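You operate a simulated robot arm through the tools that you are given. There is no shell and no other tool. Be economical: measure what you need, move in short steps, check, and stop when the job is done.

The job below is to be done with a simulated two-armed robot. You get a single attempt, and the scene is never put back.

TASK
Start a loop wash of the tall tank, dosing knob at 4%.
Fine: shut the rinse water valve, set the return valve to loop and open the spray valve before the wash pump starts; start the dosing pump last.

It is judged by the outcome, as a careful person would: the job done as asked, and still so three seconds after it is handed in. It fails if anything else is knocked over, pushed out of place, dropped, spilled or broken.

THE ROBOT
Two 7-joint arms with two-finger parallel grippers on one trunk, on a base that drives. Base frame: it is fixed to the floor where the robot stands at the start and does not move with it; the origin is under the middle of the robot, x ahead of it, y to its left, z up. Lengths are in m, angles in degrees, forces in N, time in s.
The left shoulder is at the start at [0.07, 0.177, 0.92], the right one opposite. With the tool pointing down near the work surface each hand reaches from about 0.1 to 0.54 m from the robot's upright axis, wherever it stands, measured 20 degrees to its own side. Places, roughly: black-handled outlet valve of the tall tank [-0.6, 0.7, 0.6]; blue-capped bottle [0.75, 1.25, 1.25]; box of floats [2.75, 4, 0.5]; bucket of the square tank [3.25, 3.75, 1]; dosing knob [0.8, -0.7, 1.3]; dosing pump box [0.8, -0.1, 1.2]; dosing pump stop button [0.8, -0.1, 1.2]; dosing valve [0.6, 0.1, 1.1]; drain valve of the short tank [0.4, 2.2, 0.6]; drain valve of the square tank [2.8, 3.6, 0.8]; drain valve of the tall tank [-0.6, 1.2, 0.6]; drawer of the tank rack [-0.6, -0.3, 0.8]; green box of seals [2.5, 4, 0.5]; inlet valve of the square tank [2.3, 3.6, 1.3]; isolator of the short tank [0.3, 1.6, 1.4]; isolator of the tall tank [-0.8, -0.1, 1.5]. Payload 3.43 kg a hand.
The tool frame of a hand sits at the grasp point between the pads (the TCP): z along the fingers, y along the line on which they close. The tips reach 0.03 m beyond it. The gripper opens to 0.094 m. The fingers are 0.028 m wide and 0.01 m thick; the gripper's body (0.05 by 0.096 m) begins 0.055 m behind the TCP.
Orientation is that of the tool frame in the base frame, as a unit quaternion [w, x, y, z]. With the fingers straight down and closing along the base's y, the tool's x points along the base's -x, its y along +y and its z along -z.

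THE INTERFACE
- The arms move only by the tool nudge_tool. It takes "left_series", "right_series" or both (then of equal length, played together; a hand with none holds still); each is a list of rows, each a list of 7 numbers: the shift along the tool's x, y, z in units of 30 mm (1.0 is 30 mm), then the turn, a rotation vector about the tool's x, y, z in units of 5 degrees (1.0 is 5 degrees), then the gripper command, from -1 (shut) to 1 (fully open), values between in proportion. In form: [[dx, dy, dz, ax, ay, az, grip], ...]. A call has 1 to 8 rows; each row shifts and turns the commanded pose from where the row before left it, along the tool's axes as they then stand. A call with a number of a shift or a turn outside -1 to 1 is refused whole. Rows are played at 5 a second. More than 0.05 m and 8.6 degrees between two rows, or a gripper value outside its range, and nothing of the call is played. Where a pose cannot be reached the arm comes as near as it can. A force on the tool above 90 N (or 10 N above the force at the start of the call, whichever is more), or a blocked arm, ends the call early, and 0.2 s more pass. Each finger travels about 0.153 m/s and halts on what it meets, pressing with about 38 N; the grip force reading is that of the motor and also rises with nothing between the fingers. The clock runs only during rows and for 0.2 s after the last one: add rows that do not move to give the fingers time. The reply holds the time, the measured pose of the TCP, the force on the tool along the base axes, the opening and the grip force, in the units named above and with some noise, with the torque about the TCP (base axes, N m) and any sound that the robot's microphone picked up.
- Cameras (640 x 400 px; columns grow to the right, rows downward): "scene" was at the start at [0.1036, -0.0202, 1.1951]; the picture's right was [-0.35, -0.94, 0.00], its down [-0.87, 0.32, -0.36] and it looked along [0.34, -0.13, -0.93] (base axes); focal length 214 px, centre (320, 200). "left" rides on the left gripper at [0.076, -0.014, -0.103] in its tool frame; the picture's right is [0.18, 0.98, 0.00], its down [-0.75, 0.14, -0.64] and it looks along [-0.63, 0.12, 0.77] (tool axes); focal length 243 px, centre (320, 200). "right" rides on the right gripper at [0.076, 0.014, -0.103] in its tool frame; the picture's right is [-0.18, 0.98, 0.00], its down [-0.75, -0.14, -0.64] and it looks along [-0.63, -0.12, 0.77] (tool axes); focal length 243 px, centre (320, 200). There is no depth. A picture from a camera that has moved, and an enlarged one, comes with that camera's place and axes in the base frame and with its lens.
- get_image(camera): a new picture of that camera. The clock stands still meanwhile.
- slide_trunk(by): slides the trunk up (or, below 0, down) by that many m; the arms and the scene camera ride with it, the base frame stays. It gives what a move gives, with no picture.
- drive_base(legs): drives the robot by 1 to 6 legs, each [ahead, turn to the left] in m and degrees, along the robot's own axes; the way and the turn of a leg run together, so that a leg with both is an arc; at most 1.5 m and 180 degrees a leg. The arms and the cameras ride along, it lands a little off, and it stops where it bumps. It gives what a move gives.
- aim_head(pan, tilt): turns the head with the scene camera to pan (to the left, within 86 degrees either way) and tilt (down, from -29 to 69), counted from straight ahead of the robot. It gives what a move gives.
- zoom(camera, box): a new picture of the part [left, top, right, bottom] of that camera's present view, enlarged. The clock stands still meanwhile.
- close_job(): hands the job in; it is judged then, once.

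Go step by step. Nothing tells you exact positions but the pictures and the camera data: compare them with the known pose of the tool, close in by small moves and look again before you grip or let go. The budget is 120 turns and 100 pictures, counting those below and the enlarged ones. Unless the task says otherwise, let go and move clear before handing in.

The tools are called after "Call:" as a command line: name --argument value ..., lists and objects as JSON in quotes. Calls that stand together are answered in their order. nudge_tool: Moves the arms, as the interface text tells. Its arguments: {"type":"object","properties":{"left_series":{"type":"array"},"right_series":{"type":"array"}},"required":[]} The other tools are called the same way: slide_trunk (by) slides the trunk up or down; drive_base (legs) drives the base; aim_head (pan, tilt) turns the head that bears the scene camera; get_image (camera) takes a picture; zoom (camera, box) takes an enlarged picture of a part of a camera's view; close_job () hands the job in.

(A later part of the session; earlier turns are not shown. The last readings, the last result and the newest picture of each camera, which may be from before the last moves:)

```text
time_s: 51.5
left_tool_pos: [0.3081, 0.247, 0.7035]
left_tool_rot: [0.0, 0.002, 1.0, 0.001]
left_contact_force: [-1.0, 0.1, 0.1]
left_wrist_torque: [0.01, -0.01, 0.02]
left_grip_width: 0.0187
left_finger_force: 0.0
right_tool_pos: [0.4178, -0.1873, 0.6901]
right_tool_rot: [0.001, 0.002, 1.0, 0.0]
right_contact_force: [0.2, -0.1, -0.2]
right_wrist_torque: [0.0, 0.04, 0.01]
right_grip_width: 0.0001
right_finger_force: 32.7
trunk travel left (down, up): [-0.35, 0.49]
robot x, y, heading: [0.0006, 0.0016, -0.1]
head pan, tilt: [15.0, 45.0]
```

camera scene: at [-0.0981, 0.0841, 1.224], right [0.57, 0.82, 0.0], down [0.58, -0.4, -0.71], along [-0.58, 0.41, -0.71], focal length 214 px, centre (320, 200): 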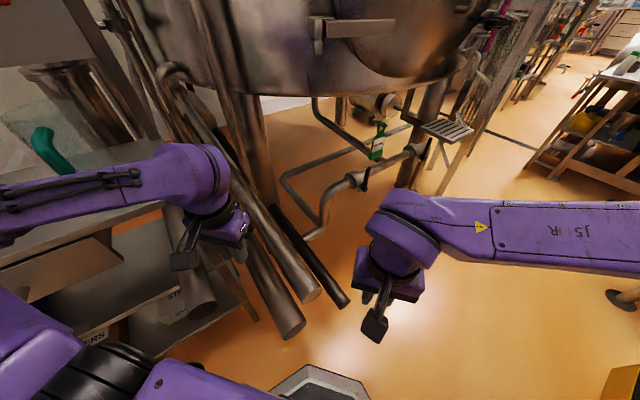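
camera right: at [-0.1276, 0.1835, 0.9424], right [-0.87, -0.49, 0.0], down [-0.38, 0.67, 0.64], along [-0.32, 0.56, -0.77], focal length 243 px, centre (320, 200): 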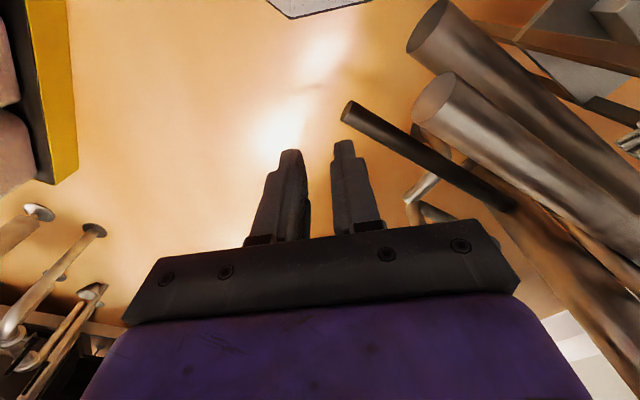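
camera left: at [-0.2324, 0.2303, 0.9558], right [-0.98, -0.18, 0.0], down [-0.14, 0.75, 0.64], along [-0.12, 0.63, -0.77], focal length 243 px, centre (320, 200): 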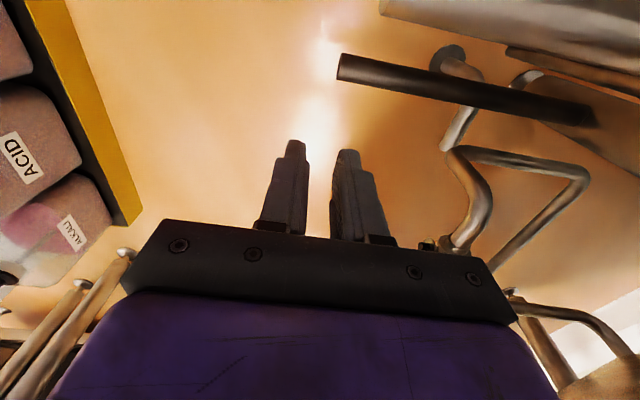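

Right hand is in front of the skid opening, closed. Now pitch it up to point forward.

Call:
nudge_tool --right_series '[[0, 0, 0, 0, -1, 0, -1], [0, 0, 0, 0, -1, 0, -1], [0, 0, 0, 0, -1, 0, -1], [0, 0, 0, 0, -1, 0, -1], [0, 0, 0, 0, -1, 0, -1], [0, 0, 0, 0, -1, 0, -1], [0, 0, 0, 0, -1, 0, -1], [0, 0, 0, 0, -1, 0, -1]]'

Call:
nudge_tool --right_series '[[0, 0, 0, 0, -1, 0, -1], [0, 0, 0, 0, -1, 0, -1], [0, 0, 0, 0, -1, 0, -1], [0, 0, 0, 0, -1, 0, -1], [0, 0, 0, 0, -1, 0, -1], [0, 0, 0, 0, -1, 0, -1], [0, 0, 0, 0, -1, 0, -1], [0, 0, 0, 0, -1, 0, -1]]'

Call:
get_image --camera "right"

```text
time_s: 53.3
left_tool_pos: [0.3079, 0.2451, 0.7033]
left_tool_rot: [0.0, 0.002, 1.0, 0.0]
left_contact_force: [-0.4, -0.6, -0.3]
left_wrist_torque: [-0.03, 0.03, -0.01]
left_grip_width: 0.0187
left_finger_force: 0.0
right_tool_pos: [0.4276, -0.184, 0.6907]
right_tool_rot: [0.342, 0.001, 0.94, -0.001]
right_contact_force: [-0.4, 0.3, -0.1]
right_wrist_torque: [-0.01, 0.04, -0.02]
right_grip_width: 0.0
right_finger_force: 33.2
right hand out of reach, approached as far as the arm can: row 8
trunk travel left (down, up): [-0.35, 0.49]
robot x, y, heading: [0.0001, -0.0008, -0.4]
head pan, tilt: [15.0, 45.0]
```

```text
time_s: 55.1
left_tool_pos: [0.308, 0.2465, 0.7044]
left_tool_rot: [0.0, 0.001, 1.0, 0.0]
left_contact_force: [0.3, -0.1, 0.3]
left_wrist_torque: [0.03, -0.01, -0.01]
left_grip_width: 0.0186
left_finger_force: 0.0
right_tool_pos: [0.4943, -0.1663, 0.7014]
right_tool_rot: [0.643, 0.002, 0.766, -0.002]
right_contact_force: [0.1, 0.7, -0.5]
right_wrist_torque: [-0.02, 0.0, 0.01]
right_grip_width: 0.0001
right_finger_force: 32.5
right hand out of reach, approached as far as the arm can: row 1, 2, 3, 4, 5, 6, 7
trunk travel left (down, up): [-0.35, 0.49]
robot x, y, heading: [0.0001, 0.0002, -0.2]
head pan, tilt: [15.0, 45.0]
```

```text
67 pictures are left
camera right: at [0.379, -0.151, 0.6442], right [0.04, 0.98, 0.18], down [-0.5, -0.14, 0.85], along [0.86, -0.12, 0.49], focal length 243 px, centre (320, 200)
```

right: 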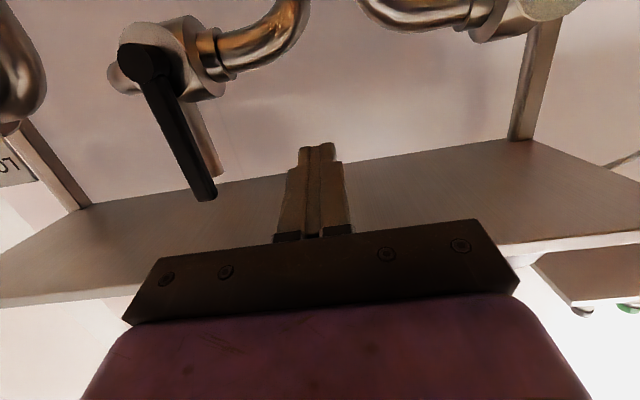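

The hand now points forward; the black handle sits at about (0.60, -0.30), hub z 0.62, tip z 0.74, upright. I'll go round to its right side.

Call:
nudge_tool --right_series '[[-0.3, -1, 0, 0, 0, 0, -1], [-0.4, -1, 0, 0, 0, 0, -1], [0, -1, 0, 0, 0, 0, -1], [0, -1, 0, 0, 0, 0, -1], [0, -1, 0, 0, 0, 0, -1], [0, -1, 0, 0, 0, 0, -1], [0, 0, 0, 0, 0, 0, -1]]'

Call:
get_image --camera "right"

```text
time_s: 56.7
left_tool_pos: [0.3086, 0.2463, 0.7041]
left_tool_rot: [0.0, 0.002, 1.0, 0.0]
left_contact_force: [-0.1, -0.1, 0.5]
left_wrist_torque: [-0.01, -0.01, -0.04]
left_grip_width: 0.0189
left_finger_force: 0.0
right_tool_pos: [0.5076, -0.343, 0.722]
right_tool_rot: [0.643, 0.002, 0.766, -0.002]
right_contact_force: [0.0, -0.8, -0.1]
right_wrist_torque: [0.01, -0.02, -0.03]
right_grip_width: 0.0
right_finger_force: 33.5
right hand out of reach, approached as far as the arm can: row 1, 2
trunk travel left (down, up): [-0.35, 0.49]
robot x, y, heading: [0.0007, -0.0021, -0.5]
head pan, tilt: [15.0, 45.0]
```

```text
66 pictures are left
camera right: at [0.3927, -0.3296, 0.664], right [0.04, 0.98, 0.18], down [-0.5, -0.14, 0.85], along [0.86, -0.12, 0.49], focal length 243 px, centre (320, 200)
```

right: 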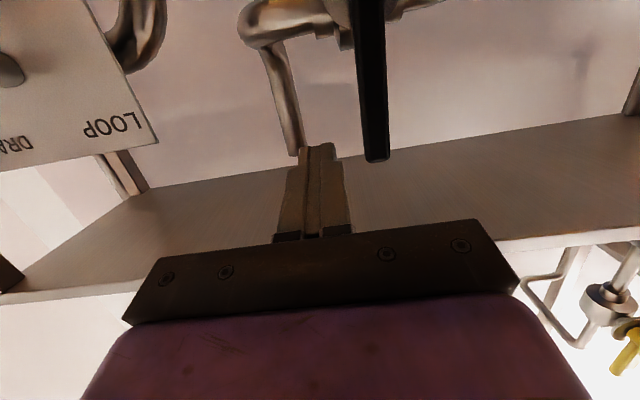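

Handle tip is fixed at (0.60, -0.30, 0.747); my fingertip is just right of it. Moving in beside the handle.

Call:
nudge_tool --right_series '[[0, 0, 1, 0, 0, 0, -1], [0, 0, 1, 0, 0, 0, -1], [0, 0, 1, 0, 0, 0, -1], [0, 0, 0, 0, 0, 0, -1], [0, 0.6, 0, 0, 0, 0, -1], [0, 0, 0, 0, 0, 0, -1]]'

Call:
get_image --camera "right"

```text
time_s: 58.1
left_tool_pos: [0.3088, 0.2461, 0.7045]
left_tool_rot: [0.0, 0.002, 1.0, 0.0]
left_contact_force: [0.8, 0.0, 0.1]
left_wrist_torque: [0.01, -0.02, -0.02]
left_grip_width: 0.0187
left_finger_force: 0.0
right_tool_pos: [0.5954, -0.326, 0.7047]
right_tool_rot: [0.643, 0.001, 0.766, -0.001]
right_contact_force: [-1.3, -0.6, -1.0]
right_wrist_torque: [0.01, 0.01, -0.04]
right_grip_width: 0.0001
right_finger_force: 32.9
trunk travel left (down, up): [-0.35, 0.49]
robot x, y, heading: [-0.0022, -0.0018, -0.4]
head pan, tilt: [15.0, 45.0]
```

```text
65 pictures are left
camera right: at [0.4814, -0.3114, 0.648], right [0.04, 0.98, 0.18], down [-0.5, -0.14, 0.85], along [0.86, -0.12, 0.49], focal length 243 px, centre (320, 200)
```

right: 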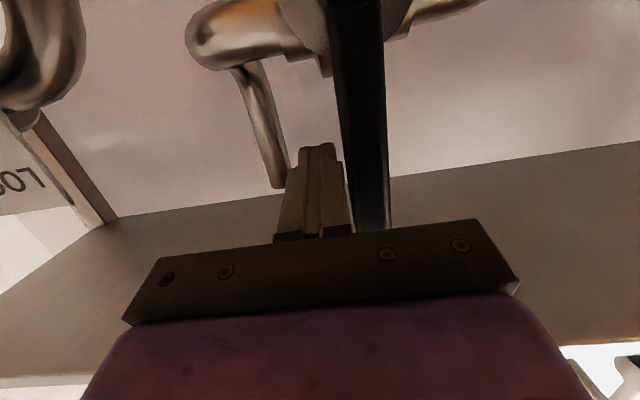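

The finger is right beside the handle. Now I push it left and over along the arc.

Call:
nudge_tool --right_series '[[0, 0.5, 0, 0, 0, 0, -1], [0.1, 0.6, 0.02, 0, 0, 0, -1], [0.2, 0.6, 0.04, 0, 0, 0, -1], [0.3, 0.6, 0.05, 0, 0, 0, -1], [0.4, 0.5, 0.07, 0, 0, 0, -1], [0, 0, 0, 0, 0, 0, -1]]'

Call:
get_image --camera "right"

```text
time_s: 59.5
left_tool_pos: [0.3068, 0.2456, 0.7045]
left_tool_rot: [-0.001, 0.003, 1.0, 0.0]
left_contact_force: [0.3, -0.1, -0.6]
left_wrist_torque: [0.0, -0.03, 0.03]
left_grip_width: 0.0187
left_finger_force: 0.1
right_tool_pos: [0.5963, -0.2407, 0.6752]
right_tool_rot: [0.643, 0.0, 0.766, 0.0]
right_contact_force: [-0.1, 0.6, 0.2]
right_wrist_torque: [-0.01, -0.01, 0.03]
right_grip_width: 0.0
right_finger_force: 33.2
trunk travel left (down, up): [-0.35, 0.49]
robot x, y, heading: [-0.0003, 0.0003, 0.0]
head pan, tilt: [15.0, 45.0]
```

```text
64 pictures are left
camera right: at [0.482, -0.227, 0.6183], right [0.04, 0.98, 0.18], down [-0.5, -0.14, 0.85], along [0.86, -0.12, 0.49], focal length 243 px, centre (320, 200)
```

right: 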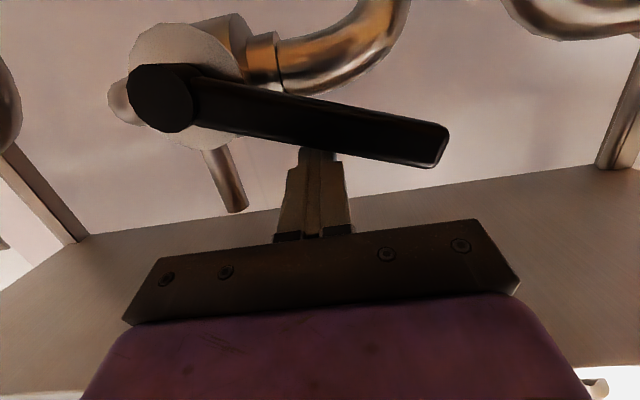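

The handle followed (about 69° over). Push it the rest of the way down to lie along the pipe.

Call:
nudge_tool --right_series '[[0.5, 0.3, 0.09, 0, 0, 0, -1], [0.5, 0.1, 0.09, 0, 0, 0, -1], [0.2, 0, 0.04, 0, 0, 0, -1], [0, 0, 0, 0, 0, 0, -1]]'

Call:
get_image --camera "right"

```text
time_s: 60.5
left_tool_pos: [0.3068, 0.2472, 0.7045]
left_tool_rot: [0.002, 0.002, 1.0, -0.001]
left_contact_force: [-0.4, 0.1, 1.0]
left_wrist_torque: [0.02, 0.03, 0.01]
left_grip_width: 0.0189
left_finger_force: 0.1
right_tool_pos: [0.597, -0.2296, 0.6471]
right_tool_rot: [0.65, 0.004, 0.76, -0.004]
right_contact_force: [11.6, -6.8, 43.9]
right_wrist_torque: [-0.16, -0.9, 0.08]
right_grip_width: 0.0002
right_finger_force: 32.7
trunk travel left (down, up): [-0.35, 0.49]
robot x, y, heading: [0.0023, 0.0006, -0.5]
head pan, tilt: [15.0, 45.0]
```

```text
63 pictures are left
camera right: at [0.4838, -0.2151, 0.5882], right [0.04, 0.98, 0.18], down [-0.52, -0.14, 0.84], along [0.85, -0.13, 0.51], focal length 243 px, centre (320, 200)
```

right: 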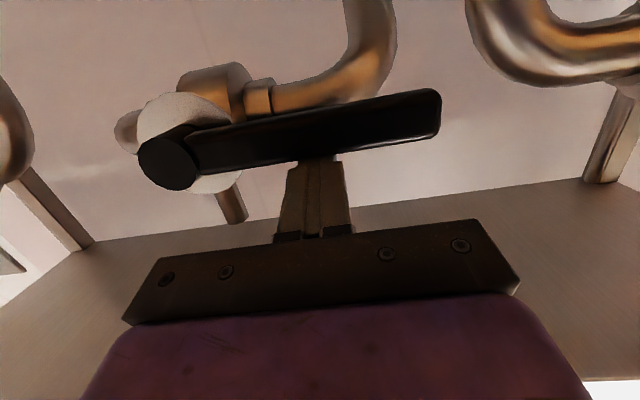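

The spray valve's handle is now horizontal along its pipe and against its stop: open. Backing off and moving toward the blue handle.

Call:
nudge_tool --right_series '[[-0.6, 0, -0.1, 0, 0, 0, -1], [0, 0, -1, 0, 0, 0, -1], [0, 0, -1, 0, 0, 0, -1], [0, 0.5, -0.8, 0, 0, 0, -1], [0, 1, 0, 0, 0, 0, -1], [0.3, 1, 0, 0, 0, 0, -1], [0.3, 1, 0, 0, 0, 0, -1], [0.3, 1, 0, 0, 0, 0, -1]]'

Call:
get_image --camera "right"

```text
time_s: 62.3
left_tool_pos: [0.309, 0.2457, 0.704]
left_tool_rot: [0.0, 0.001, 1.0, 0.0]
left_contact_force: [0.9, -0.7, -0.7]
left_wrist_torque: [0.01, -0.01, 0.05]
left_grip_width: 0.0189
left_finger_force: 0.1
right_tool_pos: [0.5107, -0.098, 0.6483]
right_tool_rot: [0.643, 0.012, 0.766, 0.0]
right_contact_force: [0.2, -0.5, -0.1]
right_wrist_torque: [0.02, 0.01, 0.02]
right_grip_width: 0.0002
right_finger_force: 32.8
trunk travel left (down, up): [-0.35, 0.49]
robot x, y, heading: [0.0016, -0.0039, -0.5]
head pan, tilt: [15.0, 45.0]
```

```text
62 pictures are left
camera right: at [0.3972, -0.0807, 0.59], right [0.05, 0.98, 0.2], down [-0.5, -0.15, 0.85], along [0.86, -0.14, 0.49], focal length 243 px, centre (320, 200)
```

right: 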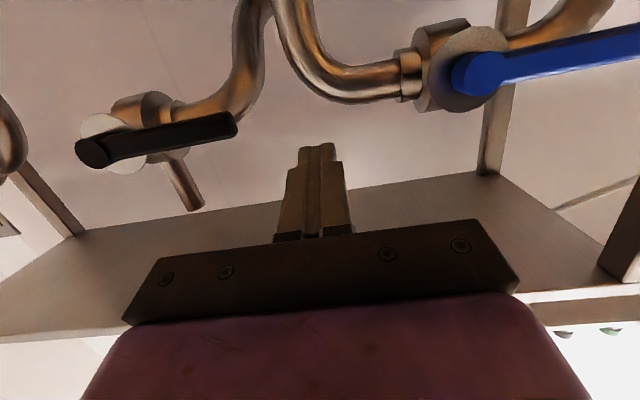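

The blue hub is at (0.60, 0.02, 0.624), handle running left. I'll drop below it, staying right of the skid leg, and go in.

Call:
nudge_tool --right_series '[[0.5, 1, 0.08, 0, 0, 0, -1], [0.5, 1, 0.08, 0, 0, 0, -1], [0.4, 1, 0.08, 0, 0, 0, -1], [0, 1, 0, 0, 0, 0, -1], [0, 1, 0, 0, 0, 0, -1], [0, 0.45, 0, 0, 0, 0, -1], [0, 0, 0, 0, 0, 0, -1]]'

Call:
get_image --camera "right"

```text
time_s: 63.9
left_tool_pos: [0.3073, 0.2459, 0.7049]
left_tool_rot: [0.001, 0.002, 1.0, 0.0]
left_contact_force: [0.5, -0.1, -0.4]
left_wrist_torque: [-0.04, 0.0, 0.0]
left_grip_width: 0.0188
left_finger_force: 0.0
right_tool_pos: [0.5191, 0.0605, 0.6076]
right_tool_rot: [0.641, 0.021, 0.767, -0.002]
right_contact_force: [-0.6, -1.0, 0.0]
right_wrist_torque: [-0.01, 0.02, 0.02]
right_grip_width: 0.0
right_finger_force: 33.1
trunk travel left (down, up): [-0.35, 0.49]
robot x, y, heading: [-0.0023, 0.0025, -0.4]
head pan, tilt: [15.0, 45.0]
```

```text
61 pictures are left
camera right: at [0.4046, 0.0797, 0.5512], right [0.07, 0.98, 0.2], down [-0.5, -0.14, 0.85], along [0.86, -0.16, 0.48], focal length 243 px, centre (320, 200)
```

right: 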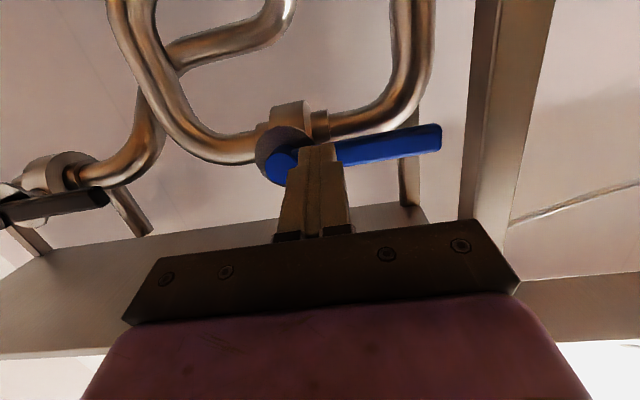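

Clear of the leg. Dip slightly and go forward under the handle, then push up.

Call:
nudge_tool --right_series '[[0.4, 0, 0.07, 0, 0, 0, -1], [0, 0, 1, 0, 0, 0, -1], [0, 0, 1, 0, 0, 0, -1], [0, 0, 0.6, 0, 0, 0, -1], [0, 0, 0, 0, 0, 0, -1]]'

Call:
get_image --camera "right"

```text
time_s: 65.1
left_tool_pos: [0.3085, 0.2462, 0.7043]
left_tool_rot: [0.0, 0.002, 1.0, 0.0]
left_contact_force: [-0.4, 0.4, -0.3]
left_wrist_torque: [-0.01, -0.02, 0.04]
left_grip_width: 0.0187
left_finger_force: 0.1
right_tool_pos: [0.5866, 0.0678, 0.575]
right_tool_rot: [0.642, 0.002, 0.766, -0.003]
right_contact_force: [0.1, 0.3, -0.3]
right_wrist_torque: [-0.02, 0.01, -0.02]
right_grip_width: 0.0
right_finger_force: 33.5
trunk travel left (down, up): [-0.35, 0.49]
robot x, y, heading: [-0.0002, 0.0016, -0.3]
head pan, tilt: [15.0, 45.0]
```

```text
60 pictures are left
camera right: at [0.4723, 0.082, 0.5184], right [0.04, 0.98, 0.18], down [-0.5, -0.14, 0.85], along [0.86, -0.12, 0.49], focal length 243 px, centre (320, 200)
```

right: 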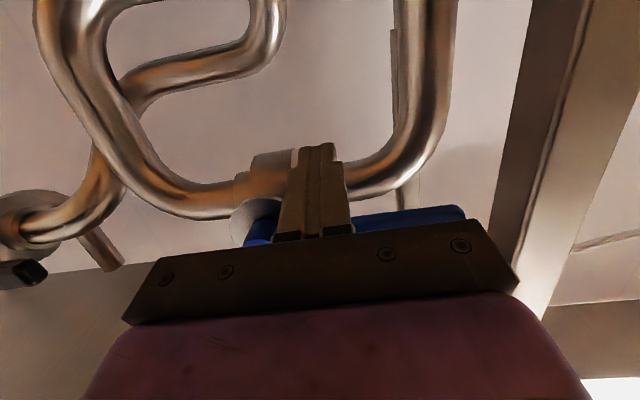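

The finger is under the blue handle. Pushing up and over.

Call:
nudge_tool --right_series '[[-1, 0, 0, 0, 0, 0, -1], [-0.8, 0, 0, 0, 0, 0, -1], [-0.6, -0.1, 0, 0, 0, 0, -1], [-0.6, -0.1, 0, 0, 0, 0, -1], [-0.5, -0.3, 0, 0, 0, 0, -1], [0, 0, 0, 0, 0, 0, -1]]'

Call:
get_image --camera "right"

```text
time_s: 66.5
left_tool_pos: [0.3073, 0.2471, 0.7045]
left_tool_rot: [0.0, 0.001, 1.0, 0.001]
left_contact_force: [0.5, 0.0, -0.5]
left_wrist_torque: [0.01, -0.01, 0.02]
left_grip_width: 0.019
left_finger_force: 0.1
right_tool_pos: [0.6064, 0.0532, 0.6779]
right_tool_rot: [0.642, 0.001, 0.766, -0.001]
right_contact_force: [0.3, 0.2, -1.1]
right_wrist_torque: [0.01, 0.01, 0.02]
right_grip_width: 0.0
right_finger_force: 32.9
trunk travel left (down, up): [-0.35, 0.49]
robot x, y, heading: [-0.0004, -0.0044, -0.5]
head pan, tilt: [15.0, 45.0]
```

```text
59 pictures are left
camera right: at [0.4913, 0.0677, 0.623], right [0.04, 0.98, 0.18], down [-0.5, -0.14, 0.85], along [0.86, -0.12, 0.49], focal length 243 px, centre (320, 200)
```

right: 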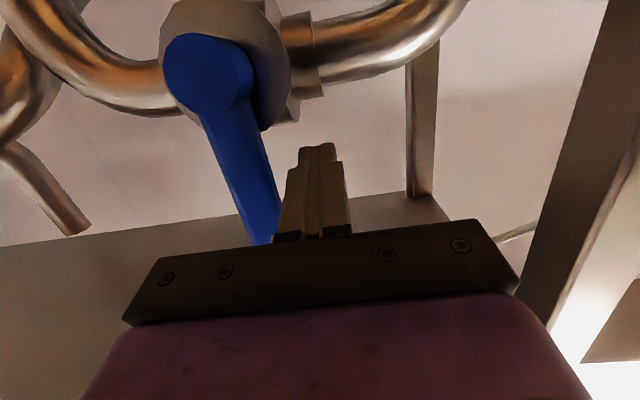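

The blue handle is nearly upright; push right to its stop.

Call:
nudge_tool --right_series '[[-0.3, -0.3, 0, 0, 0, 0, -1], [0, -0.4, 0, 0, 0, 0, -1], [0, -0.4, 0, 0, 0, 0, -1], [0, -0.2, 0, 0, 0, 0, -1], [0, 0, 0, 0, 0, 0, -1]]'

Call:
get_image --camera "right"

```text
time_s: 67.8
left_tool_pos: [0.3016, 0.237, 0.7056]
left_tool_rot: [-0.001, -0.007, 1.0, -0.024]
left_contact_force: [-0.3, -1.6, 0.5]
left_wrist_torque: [0.11, -0.02, -0.05]
left_grip_width: 0.0189
left_finger_force: 0.0
right_tool_pos: [0.603, 0.0451, 0.6892]
right_tool_rot: [0.637, -0.025, 0.769, 0.04]
right_contact_force: [7.0, 106.5, -1.1]
right_wrist_torque: [-1.79, 0.06, -0.96]
right_grip_width: 0.0
right_finger_force: 33.0
trunk travel left (down, up): [-0.35, 0.49]
robot x, y, heading: [0.0064, -0.0005, 2.7]
head pan, tilt: [15.0, 45.0]
stopped in row 5 (left hand): the arm was blocked; the commanded pose is now the measured one
```

```text
58 pictures are left
camera right: at [0.4857, 0.0502, 0.634], right [-0.06, 0.98, 0.21], down [-0.47, -0.21, 0.86], along [0.88, -0.05, 0.47], focal length 243 px, centre (320, 200)
```

right: 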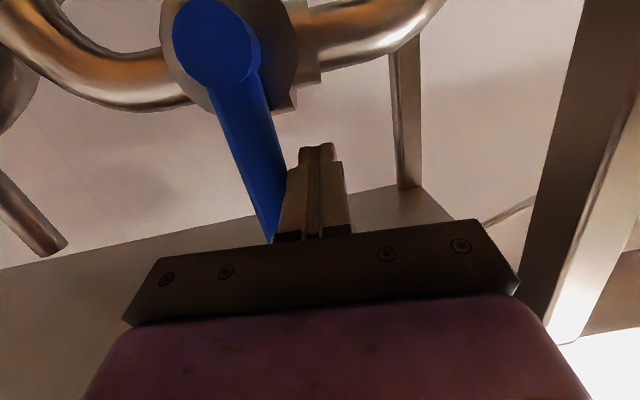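

The blue handle is vertical and hard on its stop: rinse water shut. Backing out, then going for the return valve.

Call:
nudge_tool --right_series '[[0, 0.4, 0, 0, 0, 0, -1], [0, 0.2, -0.5, 0, 0, 0, -1], [0, 0, -1, 0, 0, 0, -1], [0, 0, -1, 0, 0, 0, -1], [0, 0, -0.7, 0, 0, 0, -1], [0, -1, 0, 0, 0, 0, -1], [0, -1, 0, 0, 0, 0, -1], [0, -1, 0, 0, 0, 0, -1]]'

Call:
get_image --camera "right"

```text
time_s: 68.1
left_tool_pos: [0.3056, 0.1926, 0.7225]
left_tool_rot: [0.004, -0.024, 0.999, -0.021]
left_contact_force: [0.1, -2.8, 1.6]
left_wrist_torque: [0.1, -0.05, 0.01]
left_grip_width: 0.0189
left_finger_force: 0.1
right_tool_pos: [0.5936, 0.0465, 0.6913]
right_tool_rot: [0.631, -0.035, 0.768, 0.104]
right_contact_force: [-49.7, 113.3, 16.3]
right_wrist_torque: [-1.92, -0.68, -0.96]
right_grip_width: 0.0002
right_finger_force: 32.7
trunk travel left (down, up): [-0.35, 0.49]
robot x, y, heading: [0.0152, 0.0019, 6.3]
head pan, tilt: [15.0, 45.0]
stopped in row 1 (left hand): the arm was blocked; the commanded pose is now the measured one
```

```text
57 pictures are left
camera right: at [0.4768, 0.0447, 0.6375], right [-0.14, 0.94, 0.29], down [-0.44, -0.33, 0.84], along [0.89, -0.01, 0.46], focal length 243 px, centre (320, 200)
```

right: 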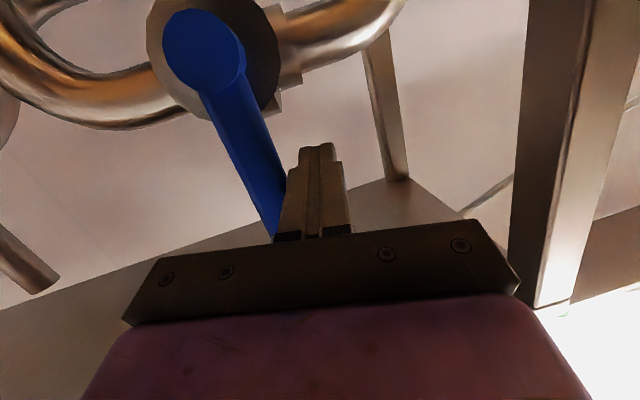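

Something is resisting: the left arm reports blocked and the base has twisted 6°. I'll look before moving further.

Call:
aim_head --pan 10 --tilt 55

Call:
get_image --camera "scene"

```text
time_s: 68.8
left_tool_pos: [0.3196, 0.1917, 0.7093]
left_tool_rot: [-0.006, 0.0, 1.0, -0.019]
left_contact_force: [0.1, -1.9, -0.6]
left_wrist_torque: [0.08, 0.05, 0.0]
left_grip_width: 0.0188
left_finger_force: 0.0
right_tool_pos: [0.5999, 0.0476, 0.689]
right_tool_rot: [0.63, -0.028, 0.77, 0.1]
right_contact_force: [39.1, 147.2, 7.8]
right_wrist_torque: [-2.44, 0.69, -0.53]
right_grip_width: 0.0
right_finger_force: 32.0
trunk travel left (down, up): [-0.35, 0.49]
robot x, y, heading: [0.0123, 0.0062, 6.3]
head pan, tilt: [10.0, 55.0]
```

```text
56 pictures are left
camera scene: at [0.1334, 0.1063, 1.0623], right [0.28, -0.96, 0.07], down [-0.79, -0.27, -0.55], along [0.55, 0.1, -0.83], focal length 214 px, centre (320, 200)
```

scene: 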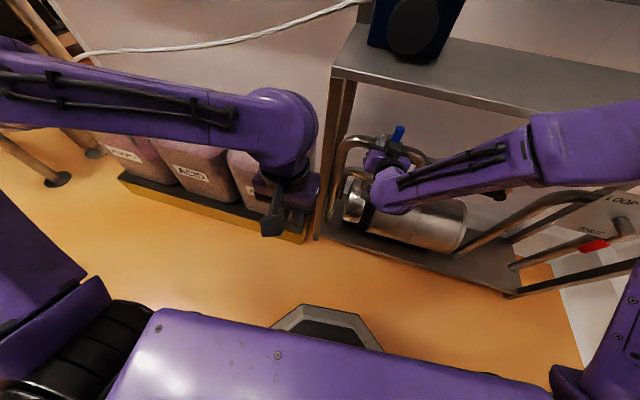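

The robot is leaning because the right finger is jammed hard against the stopped blue handle. I'll ease the right hand off to the left in small steps.

Call:
nudge_tool --right_series '[[0, 0.6, 0, 0, 0, 0, -1]]'

Call:
nudge_tool --right_series '[[0, 0.6, 0, 0, 0, 0, -1]]'

```text
time_s: 69.2
left_tool_pos: [0.332, 0.1564, 0.7251]
left_tool_rot: [0.001, -0.041, 0.999, 0.001]
left_contact_force: [1.2, 0.2, -1.6]
left_wrist_torque: [-0.04, 0.14, 0.01]
left_grip_width: 0.0188
left_finger_force: 0.2
right_tool_pos: [0.609, 0.0528, 0.6829]
right_tool_rot: [0.616, -0.034, 0.769, 0.169]
right_contact_force: [-90.1, 100.0, 44.2]
right_wrist_torque: [-2.6, -0.77, -3.56]
right_grip_width: 0.0002
right_finger_force: 32.8
trunk travel left (down, up): [-0.35, 0.49]
robot x, y, heading: [0.04, 0.0086, 13.6]
head pan, tilt: [10.0, 55.0]
stopped in row 1 (left hand): the arm was blocked; the commanded pose is now the measured one
```

```text
time_s: 69.5
left_tool_pos: [0.3295, 0.1255, 0.7149]
left_tool_rot: [-0.005, -0.008, 1.0, 0.021]
left_contact_force: [-0.6, 0.9, 0.0]
left_wrist_torque: [-0.1, -0.1, 0.04]
left_grip_width: 0.019
left_finger_force: 0.1
right_tool_pos: [0.5952, 0.0499, 0.6874]
right_tool_rot: [0.615, -0.034, 0.765, 0.187]
right_contact_force: [-22.7, 96.1, 0.3]
right_wrist_torque: [-1.17, -0.34, -0.74]
right_grip_width: 0.0001
right_finger_force: 32.9
trunk travel left (down, up): [-0.35, 0.49]
robot x, y, heading: [0.031, 0.0075, 12.7]
head pan, tilt: [10.0, 55.0]
stopped in row 1 (right hand): the force on the tool passed its limit at 165 N (the readings are from after the stop); the commanded pose is now the measured one
```

Still jammed, and the base keeps twisting left. I need to see what's binding before any more commands.

Call:
get_image --camera "scene"

Call:
get_image --camera "left"

Call:
get_image --camera "right"

```text
55 pictures are left
camera scene: at [0.128, 0.1117, 1.0635], right [0.39, -0.92, 0.07], down [-0.74, -0.35, -0.57], along [0.54, 0.17, -0.82], focal length 214 px, centre (320, 200)
```

scene: 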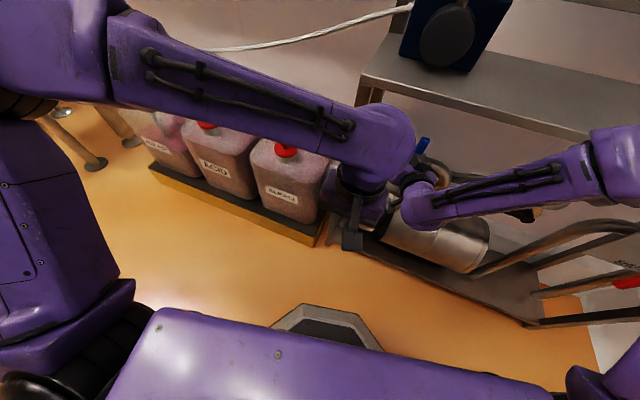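

```text
54 pictures are left
camera left: at [0.2538, 0.1056, 0.8173], right [-0.2, 0.98, 0.04], down [0.76, 0.13, 0.64], along [0.62, 0.16, -0.77], focal length 243 px, centre (320, 200)
```

left: 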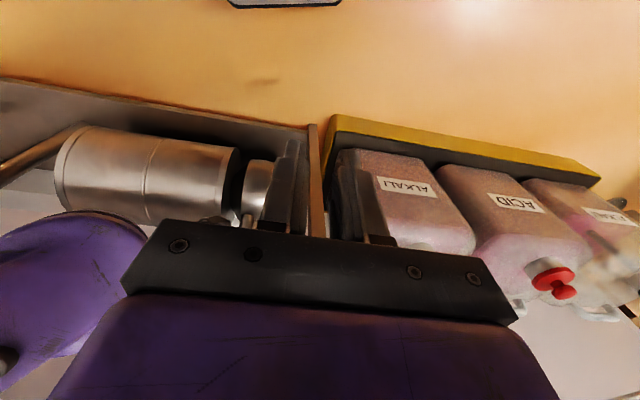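

```text
53 pictures are left
camera right: at [0.4769, 0.042, 0.6367], right [-0.23, 0.88, 0.41], down [-0.38, -0.47, 0.8], along [0.9, 0.03, 0.44], focal length 243 px, centre (320, 200)
```

right: 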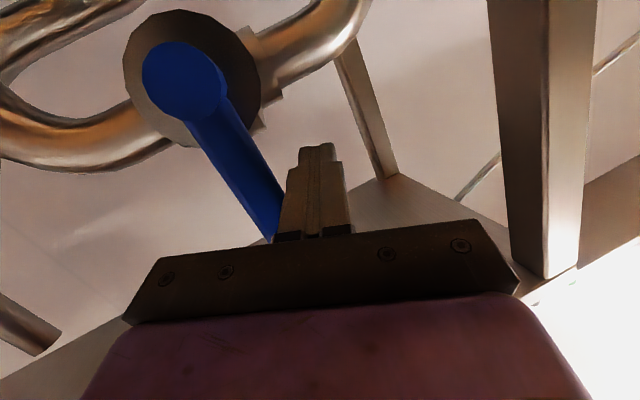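

The left hand has ended up against the right wrist. I'll move the left hand away (left and back) first.

Call:
nudge_tool --left_series '[[0.5, 0.7, 0, 0, 0, 0, -0.6], [0.5, 0.7, 0, 0, 0, 0, -0.6]]'

```text
time_s: 69.8
left_tool_pos: [0.3306, 0.0925, 0.7164]
left_tool_rot: [-0.012, -0.016, 0.999, 0.042]
left_contact_force: [-0.4, -1.4, 0.4]
left_wrist_torque: [0.05, 0.04, -0.02]
left_grip_width: 0.0188
left_finger_force: 0.0
right_tool_pos: [0.5886, 0.0472, 0.6896]
right_tool_rot: [0.605, -0.038, 0.755, 0.25]
right_contact_force: [-24.1, 125.9, 33.0]
right_wrist_torque: [-1.93, -0.26, -0.01]
right_grip_width: 0.0002
right_finger_force: 32.4
trunk travel left (down, up): [-0.35, 0.49]
robot x, y, heading: [0.0352, 0.0059, 13.3]
head pan, tilt: [10.0, 55.0]
stopped in row 1 (left hand): the arm was blocked; the commanded pose is now the measured one
```

Pushing the arms doesn't relieve it. Let me look at the left elbow to see whether it is blocked.

Call:
aim_head --pan 70 --tilt 40

Call:
get_image --camera "scene"

```text
time_s: 71.1
left_tool_pos: [0.3296, 0.098, 0.7167]
left_tool_rot: [-0.011, -0.012, 0.999, 0.034]
left_contact_force: [0.2, -0.3, -0.2]
left_wrist_torque: [-0.02, 0.0, 0.03]
left_grip_width: 0.0188
left_finger_force: 0.2
right_tool_pos: [0.5888, 0.0474, 0.6887]
right_tool_rot: [0.605, -0.033, 0.758, 0.243]
right_contact_force: [-17.5, 127.3, 26.6]
right_wrist_torque: [-1.77, -0.28, 0.13]
right_grip_width: 0.0001
right_finger_force: 32.4
trunk travel left (down, up): [-0.35, 0.49]
robot x, y, heading: [0.0306, 0.0073, 14.5]
head pan, tilt: [70.0, 40.0]
```

```text
52 pictures are left
camera scene: at [0.0653, 0.1832, 1.0789], right [1.0, -0.09, 0.03], down [-0.05, -0.7, -0.72], along [0.09, 0.71, -0.7], focal length 214 px, centre (320, 200)
```

scene: 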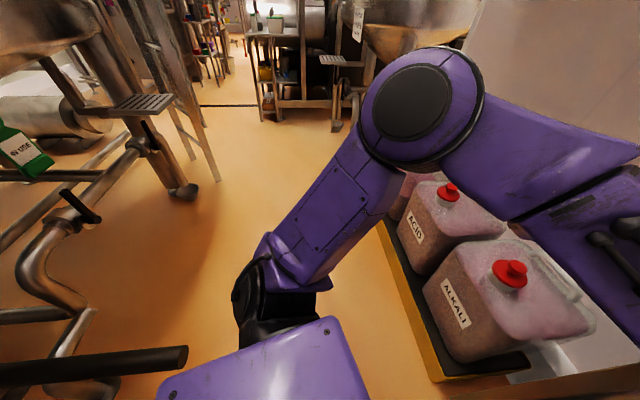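

The left elbow is free. I'll relieve the jam using the base: back off slightly while turning a little left, which slides the finger off the handle.

Call:
drive_base --legs '[[-0.06, 5]]'

```text
time_s: 71.8
left_tool_pos: [0.3317, 0.0291, 0.7036]
left_tool_rot: [-0.019, -0.025, 0.996, 0.086]
left_contact_force: [-0.2, 0.7, 0.0]
left_wrist_torque: [-0.01, -0.01, 0.0]
left_grip_width: 0.0189
left_finger_force: 0.0
right_tool_pos: [0.5749, 0.0344, 0.6891]
right_tool_rot: [0.588, -0.055, 0.732, 0.339]
right_contact_force: [-53.2, 106.9, 54.1]
right_wrist_torque: [-0.98, -1.3, 1.61]
right_grip_width: 0.0
right_finger_force: 32.6
trunk travel left (down, up): [-0.35, 0.49]
robot x, y, heading: [0.0209, 0.0071, 18.1]
head pan, tilt: [70.0, 40.0]
stopped in leg 1: the robot was blocked; the commanded pose is now the measured one
```

Still blocked. One more look from above at both wrists, and the camera axes will tell how far the trunk leans.

Call:
aim_head --pan 0 --tilt 40

Call:
get_image --camera "scene"

```text
time_s: 73.2
left_tool_pos: [0.3306, 0.0349, 0.7034]
left_tool_rot: [-0.023, -0.024, 0.996, 0.082]
left_contact_force: [0.4, 0.2, -0.2]
left_wrist_torque: [0.01, 0.03, 0.0]
left_grip_width: 0.0192
left_finger_force: 0.1
right_tool_pos: [0.5745, 0.035, 0.687]
right_tool_rot: [0.587, -0.049, 0.734, 0.338]
right_contact_force: [-66.1, 106.9, 45.8]
right_wrist_torque: [-0.94, -1.25, 1.55]
right_grip_width: 0.0
right_finger_force: 32.4
trunk travel left (down, up): [-0.35, 0.49]
robot x, y, heading: [0.0265, 0.0087, 18.0]
head pan, tilt: [0.0, 40.0]
```

```text
51 pictures are left
camera scene: at [0.1207, 0.1211, 1.0864], right [0.31, -0.95, 0.07], down [-0.59, -0.25, -0.77], along [0.75, 0.19, -0.63], focal length 214 px, centre (320, 200)
```

scene: 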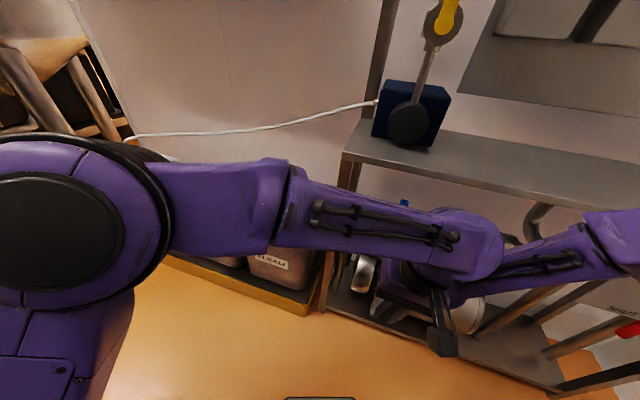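

The trunk leans about 4° and the two forearms touch, so arm calls stop at once. Raising the trunk will lift the right finger over the top of the upright blue handle and release the side load.

Call:
slide_trunk --by 0.09

Call:
get_image --camera "right"

```text
time_s: 73.6
left_tool_pos: [0.3621, 0.0231, 0.7355]
left_tool_rot: [-0.024, -0.063, 0.996, 0.06]
left_contact_force: [0.1, -0.7, -0.4]
left_wrist_torque: [0.04, 0.01, 0.0]
left_grip_width: 0.0188
left_finger_force: 0.1
right_tool_pos: [0.5699, 0.0282, 0.6859]
right_tool_rot: [0.571, -0.077, 0.715, 0.397]
right_contact_force: [-48.7, 121.4, 41.9]
right_wrist_torque: [-0.66, -1.3, 2.76]
right_grip_width: 0.0
right_finger_force: 32.5
trunk travel left (down, up): [-0.353, 0.487]
robot x, y, heading: [0.0243, 0.0081, 19.0]
head pan, tilt: [0.0, 40.0]
stopped: the arm was blocked; the commanded pose is now the measured one
```

```text
50 pictures are left
camera right: at [0.4576, -0.0024, 0.63], right [-0.49, 0.6, 0.63], down [-0.15, -0.77, 0.61], along [0.86, 0.2, 0.47], focal length 243 px, centre (320, 200)
```

right: 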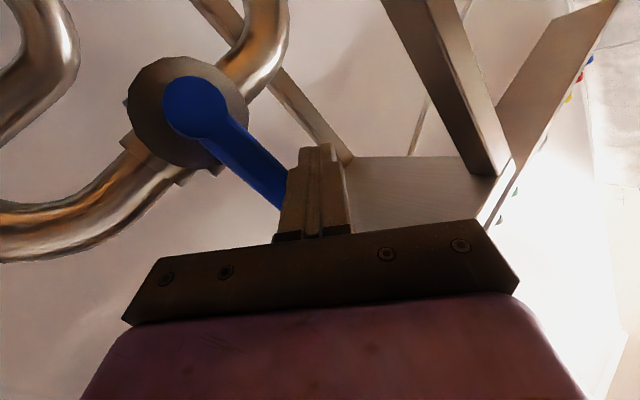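

Still loaded. I'll play a motionless row for both hands to see whether the load relaxes.

Call:
nudge_tool --left_series '[[0, 0, 0, 0, 0, 0, -0.6]]' --right_series '[[0, 0, 0, 0, 0, 0, -1]]'

Call:
nudge_tool --left_series '[[0, 0, -0.7, 0, 0, 0, -0.6]]'

```text
time_s: 73.9
left_tool_pos: [0.3916, 0.0297, 0.772]
left_tool_rot: [-0.021, -0.106, 0.994, 0.023]
left_contact_force: [-0.3, 0.1, -0.3]
left_wrist_torque: [-0.03, -0.01, -0.01]
left_grip_width: 0.0185
left_finger_force: 0.1
right_tool_pos: [0.5619, 0.0197, 0.6829]
right_tool_rot: [0.56, -0.097, 0.698, 0.434]
right_contact_force: [-58.4, 104.8, 45.8]
right_wrist_torque: [-0.22, -1.79, 3.79]
right_grip_width: 0.0
right_finger_force: 32.7
trunk travel left (down, up): [-0.353, 0.487]
robot x, y, heading: [0.0252, 0.0079, 19.7]
head pan, tilt: [0.0, 40.0]
stopped in row 1 (left hand): the arm was blocked; the commanded pose is now the measured one
```

```text
time_s: 74.2
left_tool_pos: [0.4469, 0.0184, 0.793]
left_tool_rot: [-0.038, -0.15, 0.988, 0.006]
left_contact_force: [1.8, 0.9, -0.9]
left_wrist_torque: [-0.14, 0.09, -0.01]
left_grip_width: 0.0186
left_finger_force: 0.0
right_tool_pos: [0.5864, -0.038, 0.6453]
right_tool_rot: [0.55, -0.062, 0.695, 0.46]
right_contact_force: [1.4, 1.2, -1.5]
right_wrist_torque: [0.04, -0.03, -0.02]
right_grip_width: 0.0
right_finger_force: 33.5
trunk travel left (down, up): [-0.353, 0.487]
robot x, y, heading: [0.0234, 0.0067, 19.7]
head pan, tilt: [0.0, 40.0]
stopped in row 1 (left hand): the arm was blocked; the commanded pose is now the measured one
```

The right hand came free of the handle. Looking again before moving.

Call:
get_image --camera "scene"

Call:
get_image --camera "right"

```text
49 pictures are left
camera scene: at [0.1461, 0.0797, 1.0841], right [0.34, -0.94, 0.02], down [-0.6, -0.24, -0.76], along [0.72, 0.25, -0.65], focal length 214 px, centre (320, 200)
```

scene: 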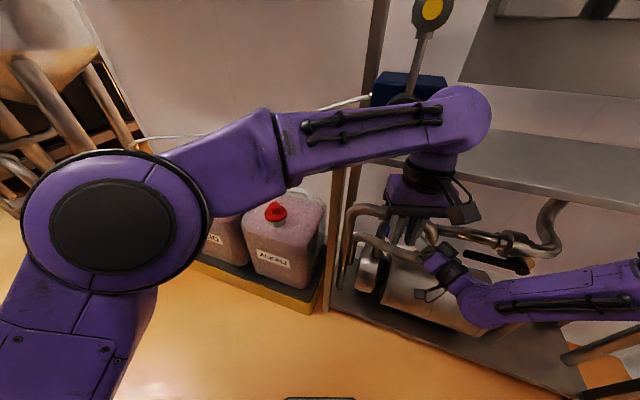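

```text
48 pictures are left
camera right: at [0.4756, -0.07, 0.5892], right [-0.51, 0.48, 0.71], down [-0.08, -0.85, 0.52], along [0.86, 0.21, 0.47], focal length 243 px, centre (320, 200)
```

right: 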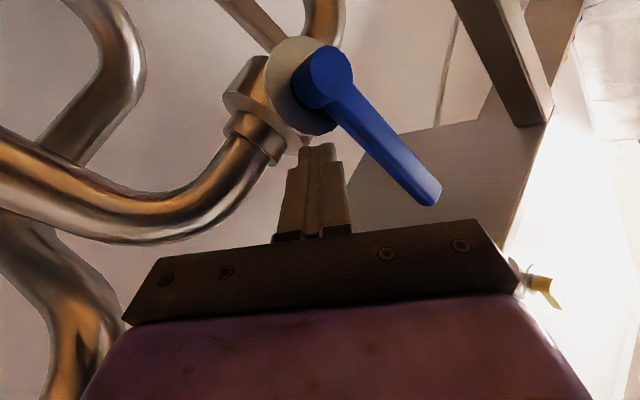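

The right hand is free, the blue handle is still upright, and the trunk has righted. Now ease the left hand back toward the robot.

Call:
nudge_tool --left_series '[[0.7, 0, 0, 0, 0, 0, -0.6], [0.7, 0, 0, 0, 0, 0, -0.6]]'

```text
time_s: 75.0
left_tool_pos: [0.3753, -0.0044, 0.7645]
left_tool_rot: [-0.036, -0.112, 0.992, 0.042]
left_contact_force: [0.9, -2.0, -1.3]
left_wrist_torque: [0.2, 0.08, 0.0]
left_grip_width: 0.0187
left_finger_force: 0.0
right_tool_pos: [0.5748, -0.0049, 0.6601]
right_tool_rot: [0.55, -0.084, 0.696, 0.454]
right_contact_force: [0.5, -1.2, -0.5]
right_wrist_torque: [0.04, 0.0, 0.09]
right_grip_width: 0.0
right_finger_force: 33.4
trunk travel left (down, up): [-0.353, 0.487]
robot x, y, heading: [0.0252, 0.0091, 19.7]
head pan, tilt: [0.0, 40.0]
stopped in row 2 (left hand): the arm was blocked; the commanded pose is now the measured one
```

Now withdraw the right hand along its own axis, back and to the right, away from both handle and left arm.

Call:
nudge_tool --right_series '[[0, 0, -0.6, 0, 0, 0, -1], [0, 0, -0.6, 0, 0, 0, -1]]'

Call:
get_image --camera "scene"

```text
time_s: 75.6
left_tool_pos: [0.3753, -0.0026, 0.7665]
left_tool_rot: [-0.037, -0.112, 0.992, 0.039]
left_contact_force: [-0.2, 0.2, -0.7]
left_wrist_torque: [-0.05, -0.03, -0.05]
left_grip_width: 0.0186
left_finger_force: 0.0
right_tool_pos: [0.5488, -0.0302, 0.6615]
right_tool_rot: [0.552, -0.085, 0.695, 0.453]
right_contact_force: [0.0, 0.7, 0.2]
right_wrist_torque: [-0.01, 0.04, 0.0]
right_grip_width: 0.0
right_finger_force: 33.3
trunk travel left (down, up): [-0.353, 0.487]
robot x, y, heading: [0.0239, 0.0107, 19.9]
head pan, tilt: [0.0, 40.0]
```

```text
47 pictures are left
camera scene: at [0.1511, 0.054, 1.0841], right [0.34, -0.94, 0.0], down [-0.6, -0.22, -0.77], along [0.72, 0.26, -0.64], focal length 214 px, centre (320, 200)
```

scene: 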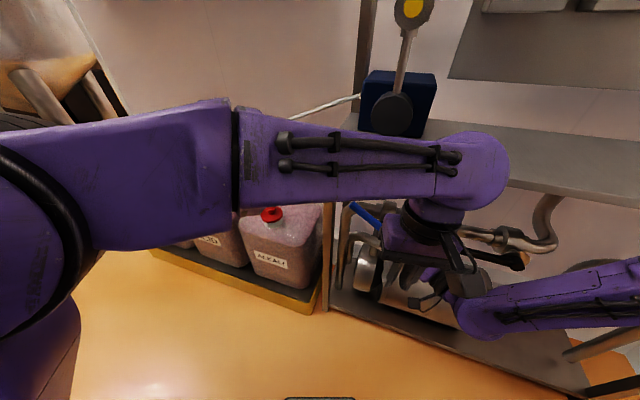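

Upright and unjammed now. Move the left hand back to its own side in steps.

Call:
nudge_tool --left_series '[[0, 0, -0.5, 0, 0, 0, -0.6], [0.7, 0.3, 0, 0, 0, 0, -0.6], [0.5, 0.7, 0, 0, 0, 0, -0.6], [0, 1, 0, 0, 0, 0, -0.6], [0, 1, 0, 0, 0, 0, -0.6], [0, 1, 0, 0, 0, 0, -0.6]]'

Call:
get_image --camera "scene"

```text
time_s: 77.0
left_tool_pos: [0.3133, 0.1064, 0.7937]
left_tool_rot: [-0.037, -0.112, 0.992, 0.038]
left_contact_force: [-0.4, 0.3, -0.9]
left_wrist_torque: [0.0, 0.02, 0.02]
left_grip_width: 0.0189
left_finger_force: 0.0
right_tool_pos: [0.5491, -0.0297, 0.6605]
right_tool_rot: [0.552, -0.085, 0.696, 0.452]
right_contact_force: [0.0, 0.8, 1.5]
right_wrist_torque: [0.0, 0.0, -0.02]
right_grip_width: 0.0
right_finger_force: 32.9
trunk travel left (down, up): [-0.353, 0.487]
robot x, y, heading: [0.0218, 0.0071, 19.7]
head pan, tilt: [0.0, 40.0]
```

```text
46 pictures are left
camera scene: at [0.1511, 0.0543, 1.0841], right [0.34, -0.94, 0.0], down [-0.6, -0.22, -0.77], along [0.72, 0.26, -0.64], focal length 214 px, centre (320, 200)
```

scene: 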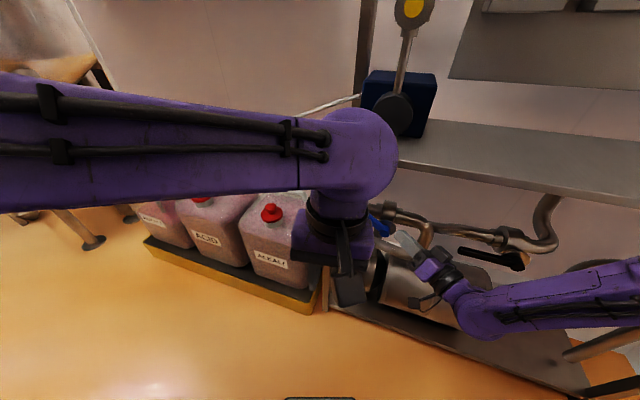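

Arms respond normally again. More room for the left hand, right hand further back, then check the blue handle.

Call:
nudge_tool --left_series '[[0.3, 1, 0, 0, 0, 0, -0.6], [0.3, 1, 0, 0, 0, 0, -0.6], [0, 1, 0, 0, 0, 0, -0.6], [0, 1, 0, 0, 0, 0, -0.6]]' --right_series '[[0, 0, -0.7, 0, 0, 0, -1], [0, 0, -0.7, 0, 0, 0, -1], [0, 0, -0.5, 0, 0, 0, -1], [0, 0, 0, 0, 0, 0, -1]]'

Call:
get_image --camera "right"

Call:
get_image --camera "scene"

```text
time_s: 78.0
left_tool_pos: [0.271, 0.2201, 0.8049]
left_tool_rot: [-0.037, -0.112, 0.992, 0.039]
left_contact_force: [0.3, -0.4, -0.2]
left_wrist_torque: [-0.01, -0.01, 0.0]
left_grip_width: 0.0191
left_finger_force: 0.1
right_tool_pos: [0.5259, -0.0712, 0.6529]
right_tool_rot: [0.552, -0.087, 0.695, 0.452]
right_contact_force: [-0.4, 1.5, 0.6]
right_wrist_torque: [-0.02, 0.0, -0.01]
right_grip_width: 0.0001
right_finger_force: 33.0
right hand out of reach, approached as far as the arm can: row 2, 3
trunk travel left (down, up): [-0.353, 0.487]
robot x, y, heading: [0.0237, 0.0059, 20.0]
head pan, tilt: [0.0, 40.0]
```

```text
45 pictures are left
camera right: at [0.4157, -0.1086, 0.5941], right [-0.54, 0.5, 0.68], down [-0.07, -0.83, 0.55], along [0.84, 0.25, 0.48], focal length 243 px, centre (320, 200)
```

right: 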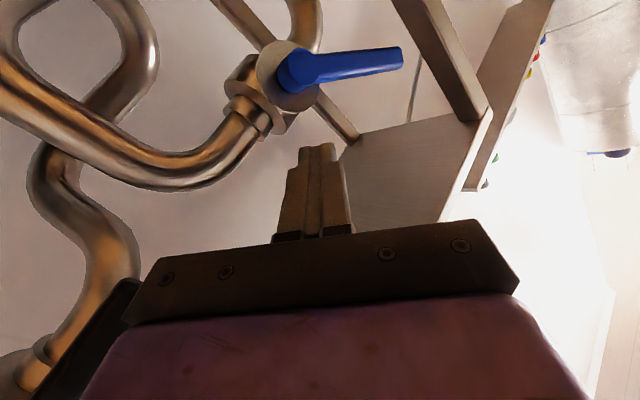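

```text
44 pictures are left
camera scene: at [0.1512, 0.0545, 1.084], right [0.34, -0.94, 0.0], down [-0.6, -0.22, -0.77], along [0.72, 0.26, -0.64], focal length 214 px, centre (320, 200)
```

scene: 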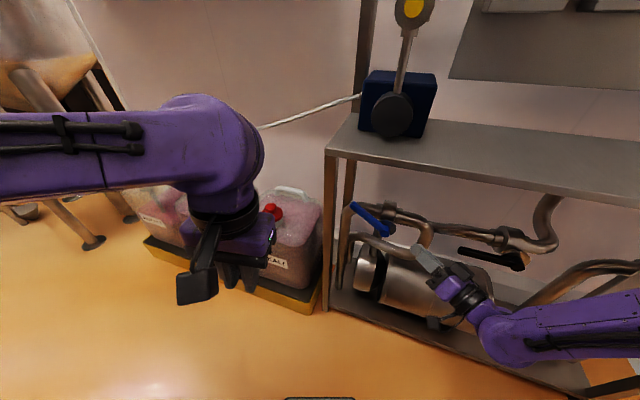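

The blue handle got dragged back partway (about 35° from open) during the jam, so it must be pushed again. At the present heading of 20° it lies straight ahead of the right shoulder, so I'll back off a bit and re-square the right hand.

Call:
drive_base --legs '[[-0.06, 0]]'

Call:
nudge_tool --right_series '[[0, 0, 0, 0.79, -0.03, -0.87, -1], [0, 0, 0, 0.79, -0.03, -0.87, -1], [0, 0, 0, 0.79, -0.03, -0.87, -1], [0, 0, 0, 0.79, -0.03, -0.87, -1], [0, 0, 0, 0.79, -0.03, -0.87, -1], [0, 0, 0, 0.79, -0.03, -0.87, -1], [0, 0, 0, 0.79, -0.03, -0.87, -1]]'

Call:
get_image --camera "right"

```text
time_s: 79.0
left_tool_pos: [0.2126, 0.1969, 0.8064]
left_tool_rot: [-0.035, -0.113, 0.992, 0.04]
left_contact_force: [-0.1, 0.3, 1.0]
left_wrist_torque: [0.02, -0.04, -0.02]
left_grip_width: 0.0188
left_finger_force: 0.1
right_tool_pos: [0.4685, -0.0927, 0.6524]
right_tool_rot: [0.552, -0.086, 0.695, 0.453]
right_contact_force: [-0.2, 0.4, -0.1]
right_wrist_torque: [0.0, 0.02, 0.01]
right_grip_width: 0.0
right_finger_force: 32.6
trunk travel left (down, up): [-0.353, 0.487]
robot x, y, heading: [-0.0324, -0.0154, 19.9]
head pan, tilt: [0.0, 40.0]
```

```text
time_s: 80.6
left_tool_pos: [0.2136, 0.1982, 0.8055]
left_tool_rot: [-0.035, -0.113, 0.992, 0.039]
left_contact_force: [0.3, 1.0, -0.2]
left_wrist_torque: [0.03, 0.01, -0.01]
left_grip_width: 0.0187
left_finger_force: 0.2
right_tool_pos: [0.5046, -0.0874, 0.6306]
right_tool_rot: [0.662, -0.127, 0.73, 0.115]
right_contact_force: [-0.5, 0.0, 0.9]
right_wrist_torque: [0.03, -0.02, 0.01]
right_grip_width: 0.0001
right_finger_force: 33.8
right hand out of reach, approached as far as the arm can: row 1, 2, 3, 4, 5, 6
trunk travel left (down, up): [-0.353, 0.487]
robot x, y, heading: [-0.0313, -0.0137, 20.1]
head pan, tilt: [0.0, 40.0]
```

```text
43 pictures are left
camera right: at [0.3969, -0.1122, 0.5661], right [-0.31, 0.93, 0.18], down [-0.48, -0.32, 0.81], along [0.82, 0.17, 0.55], focal length 243 px, centre (320, 200)
```

right: 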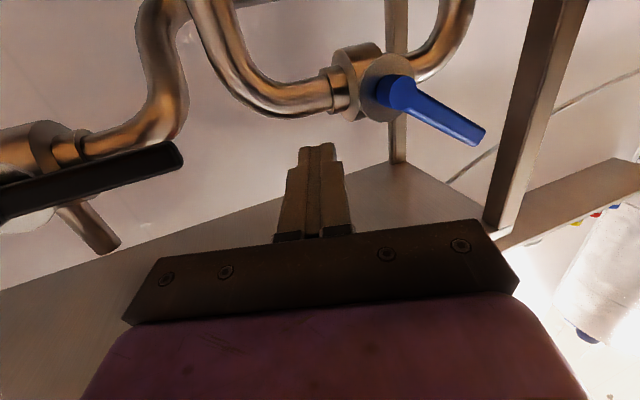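

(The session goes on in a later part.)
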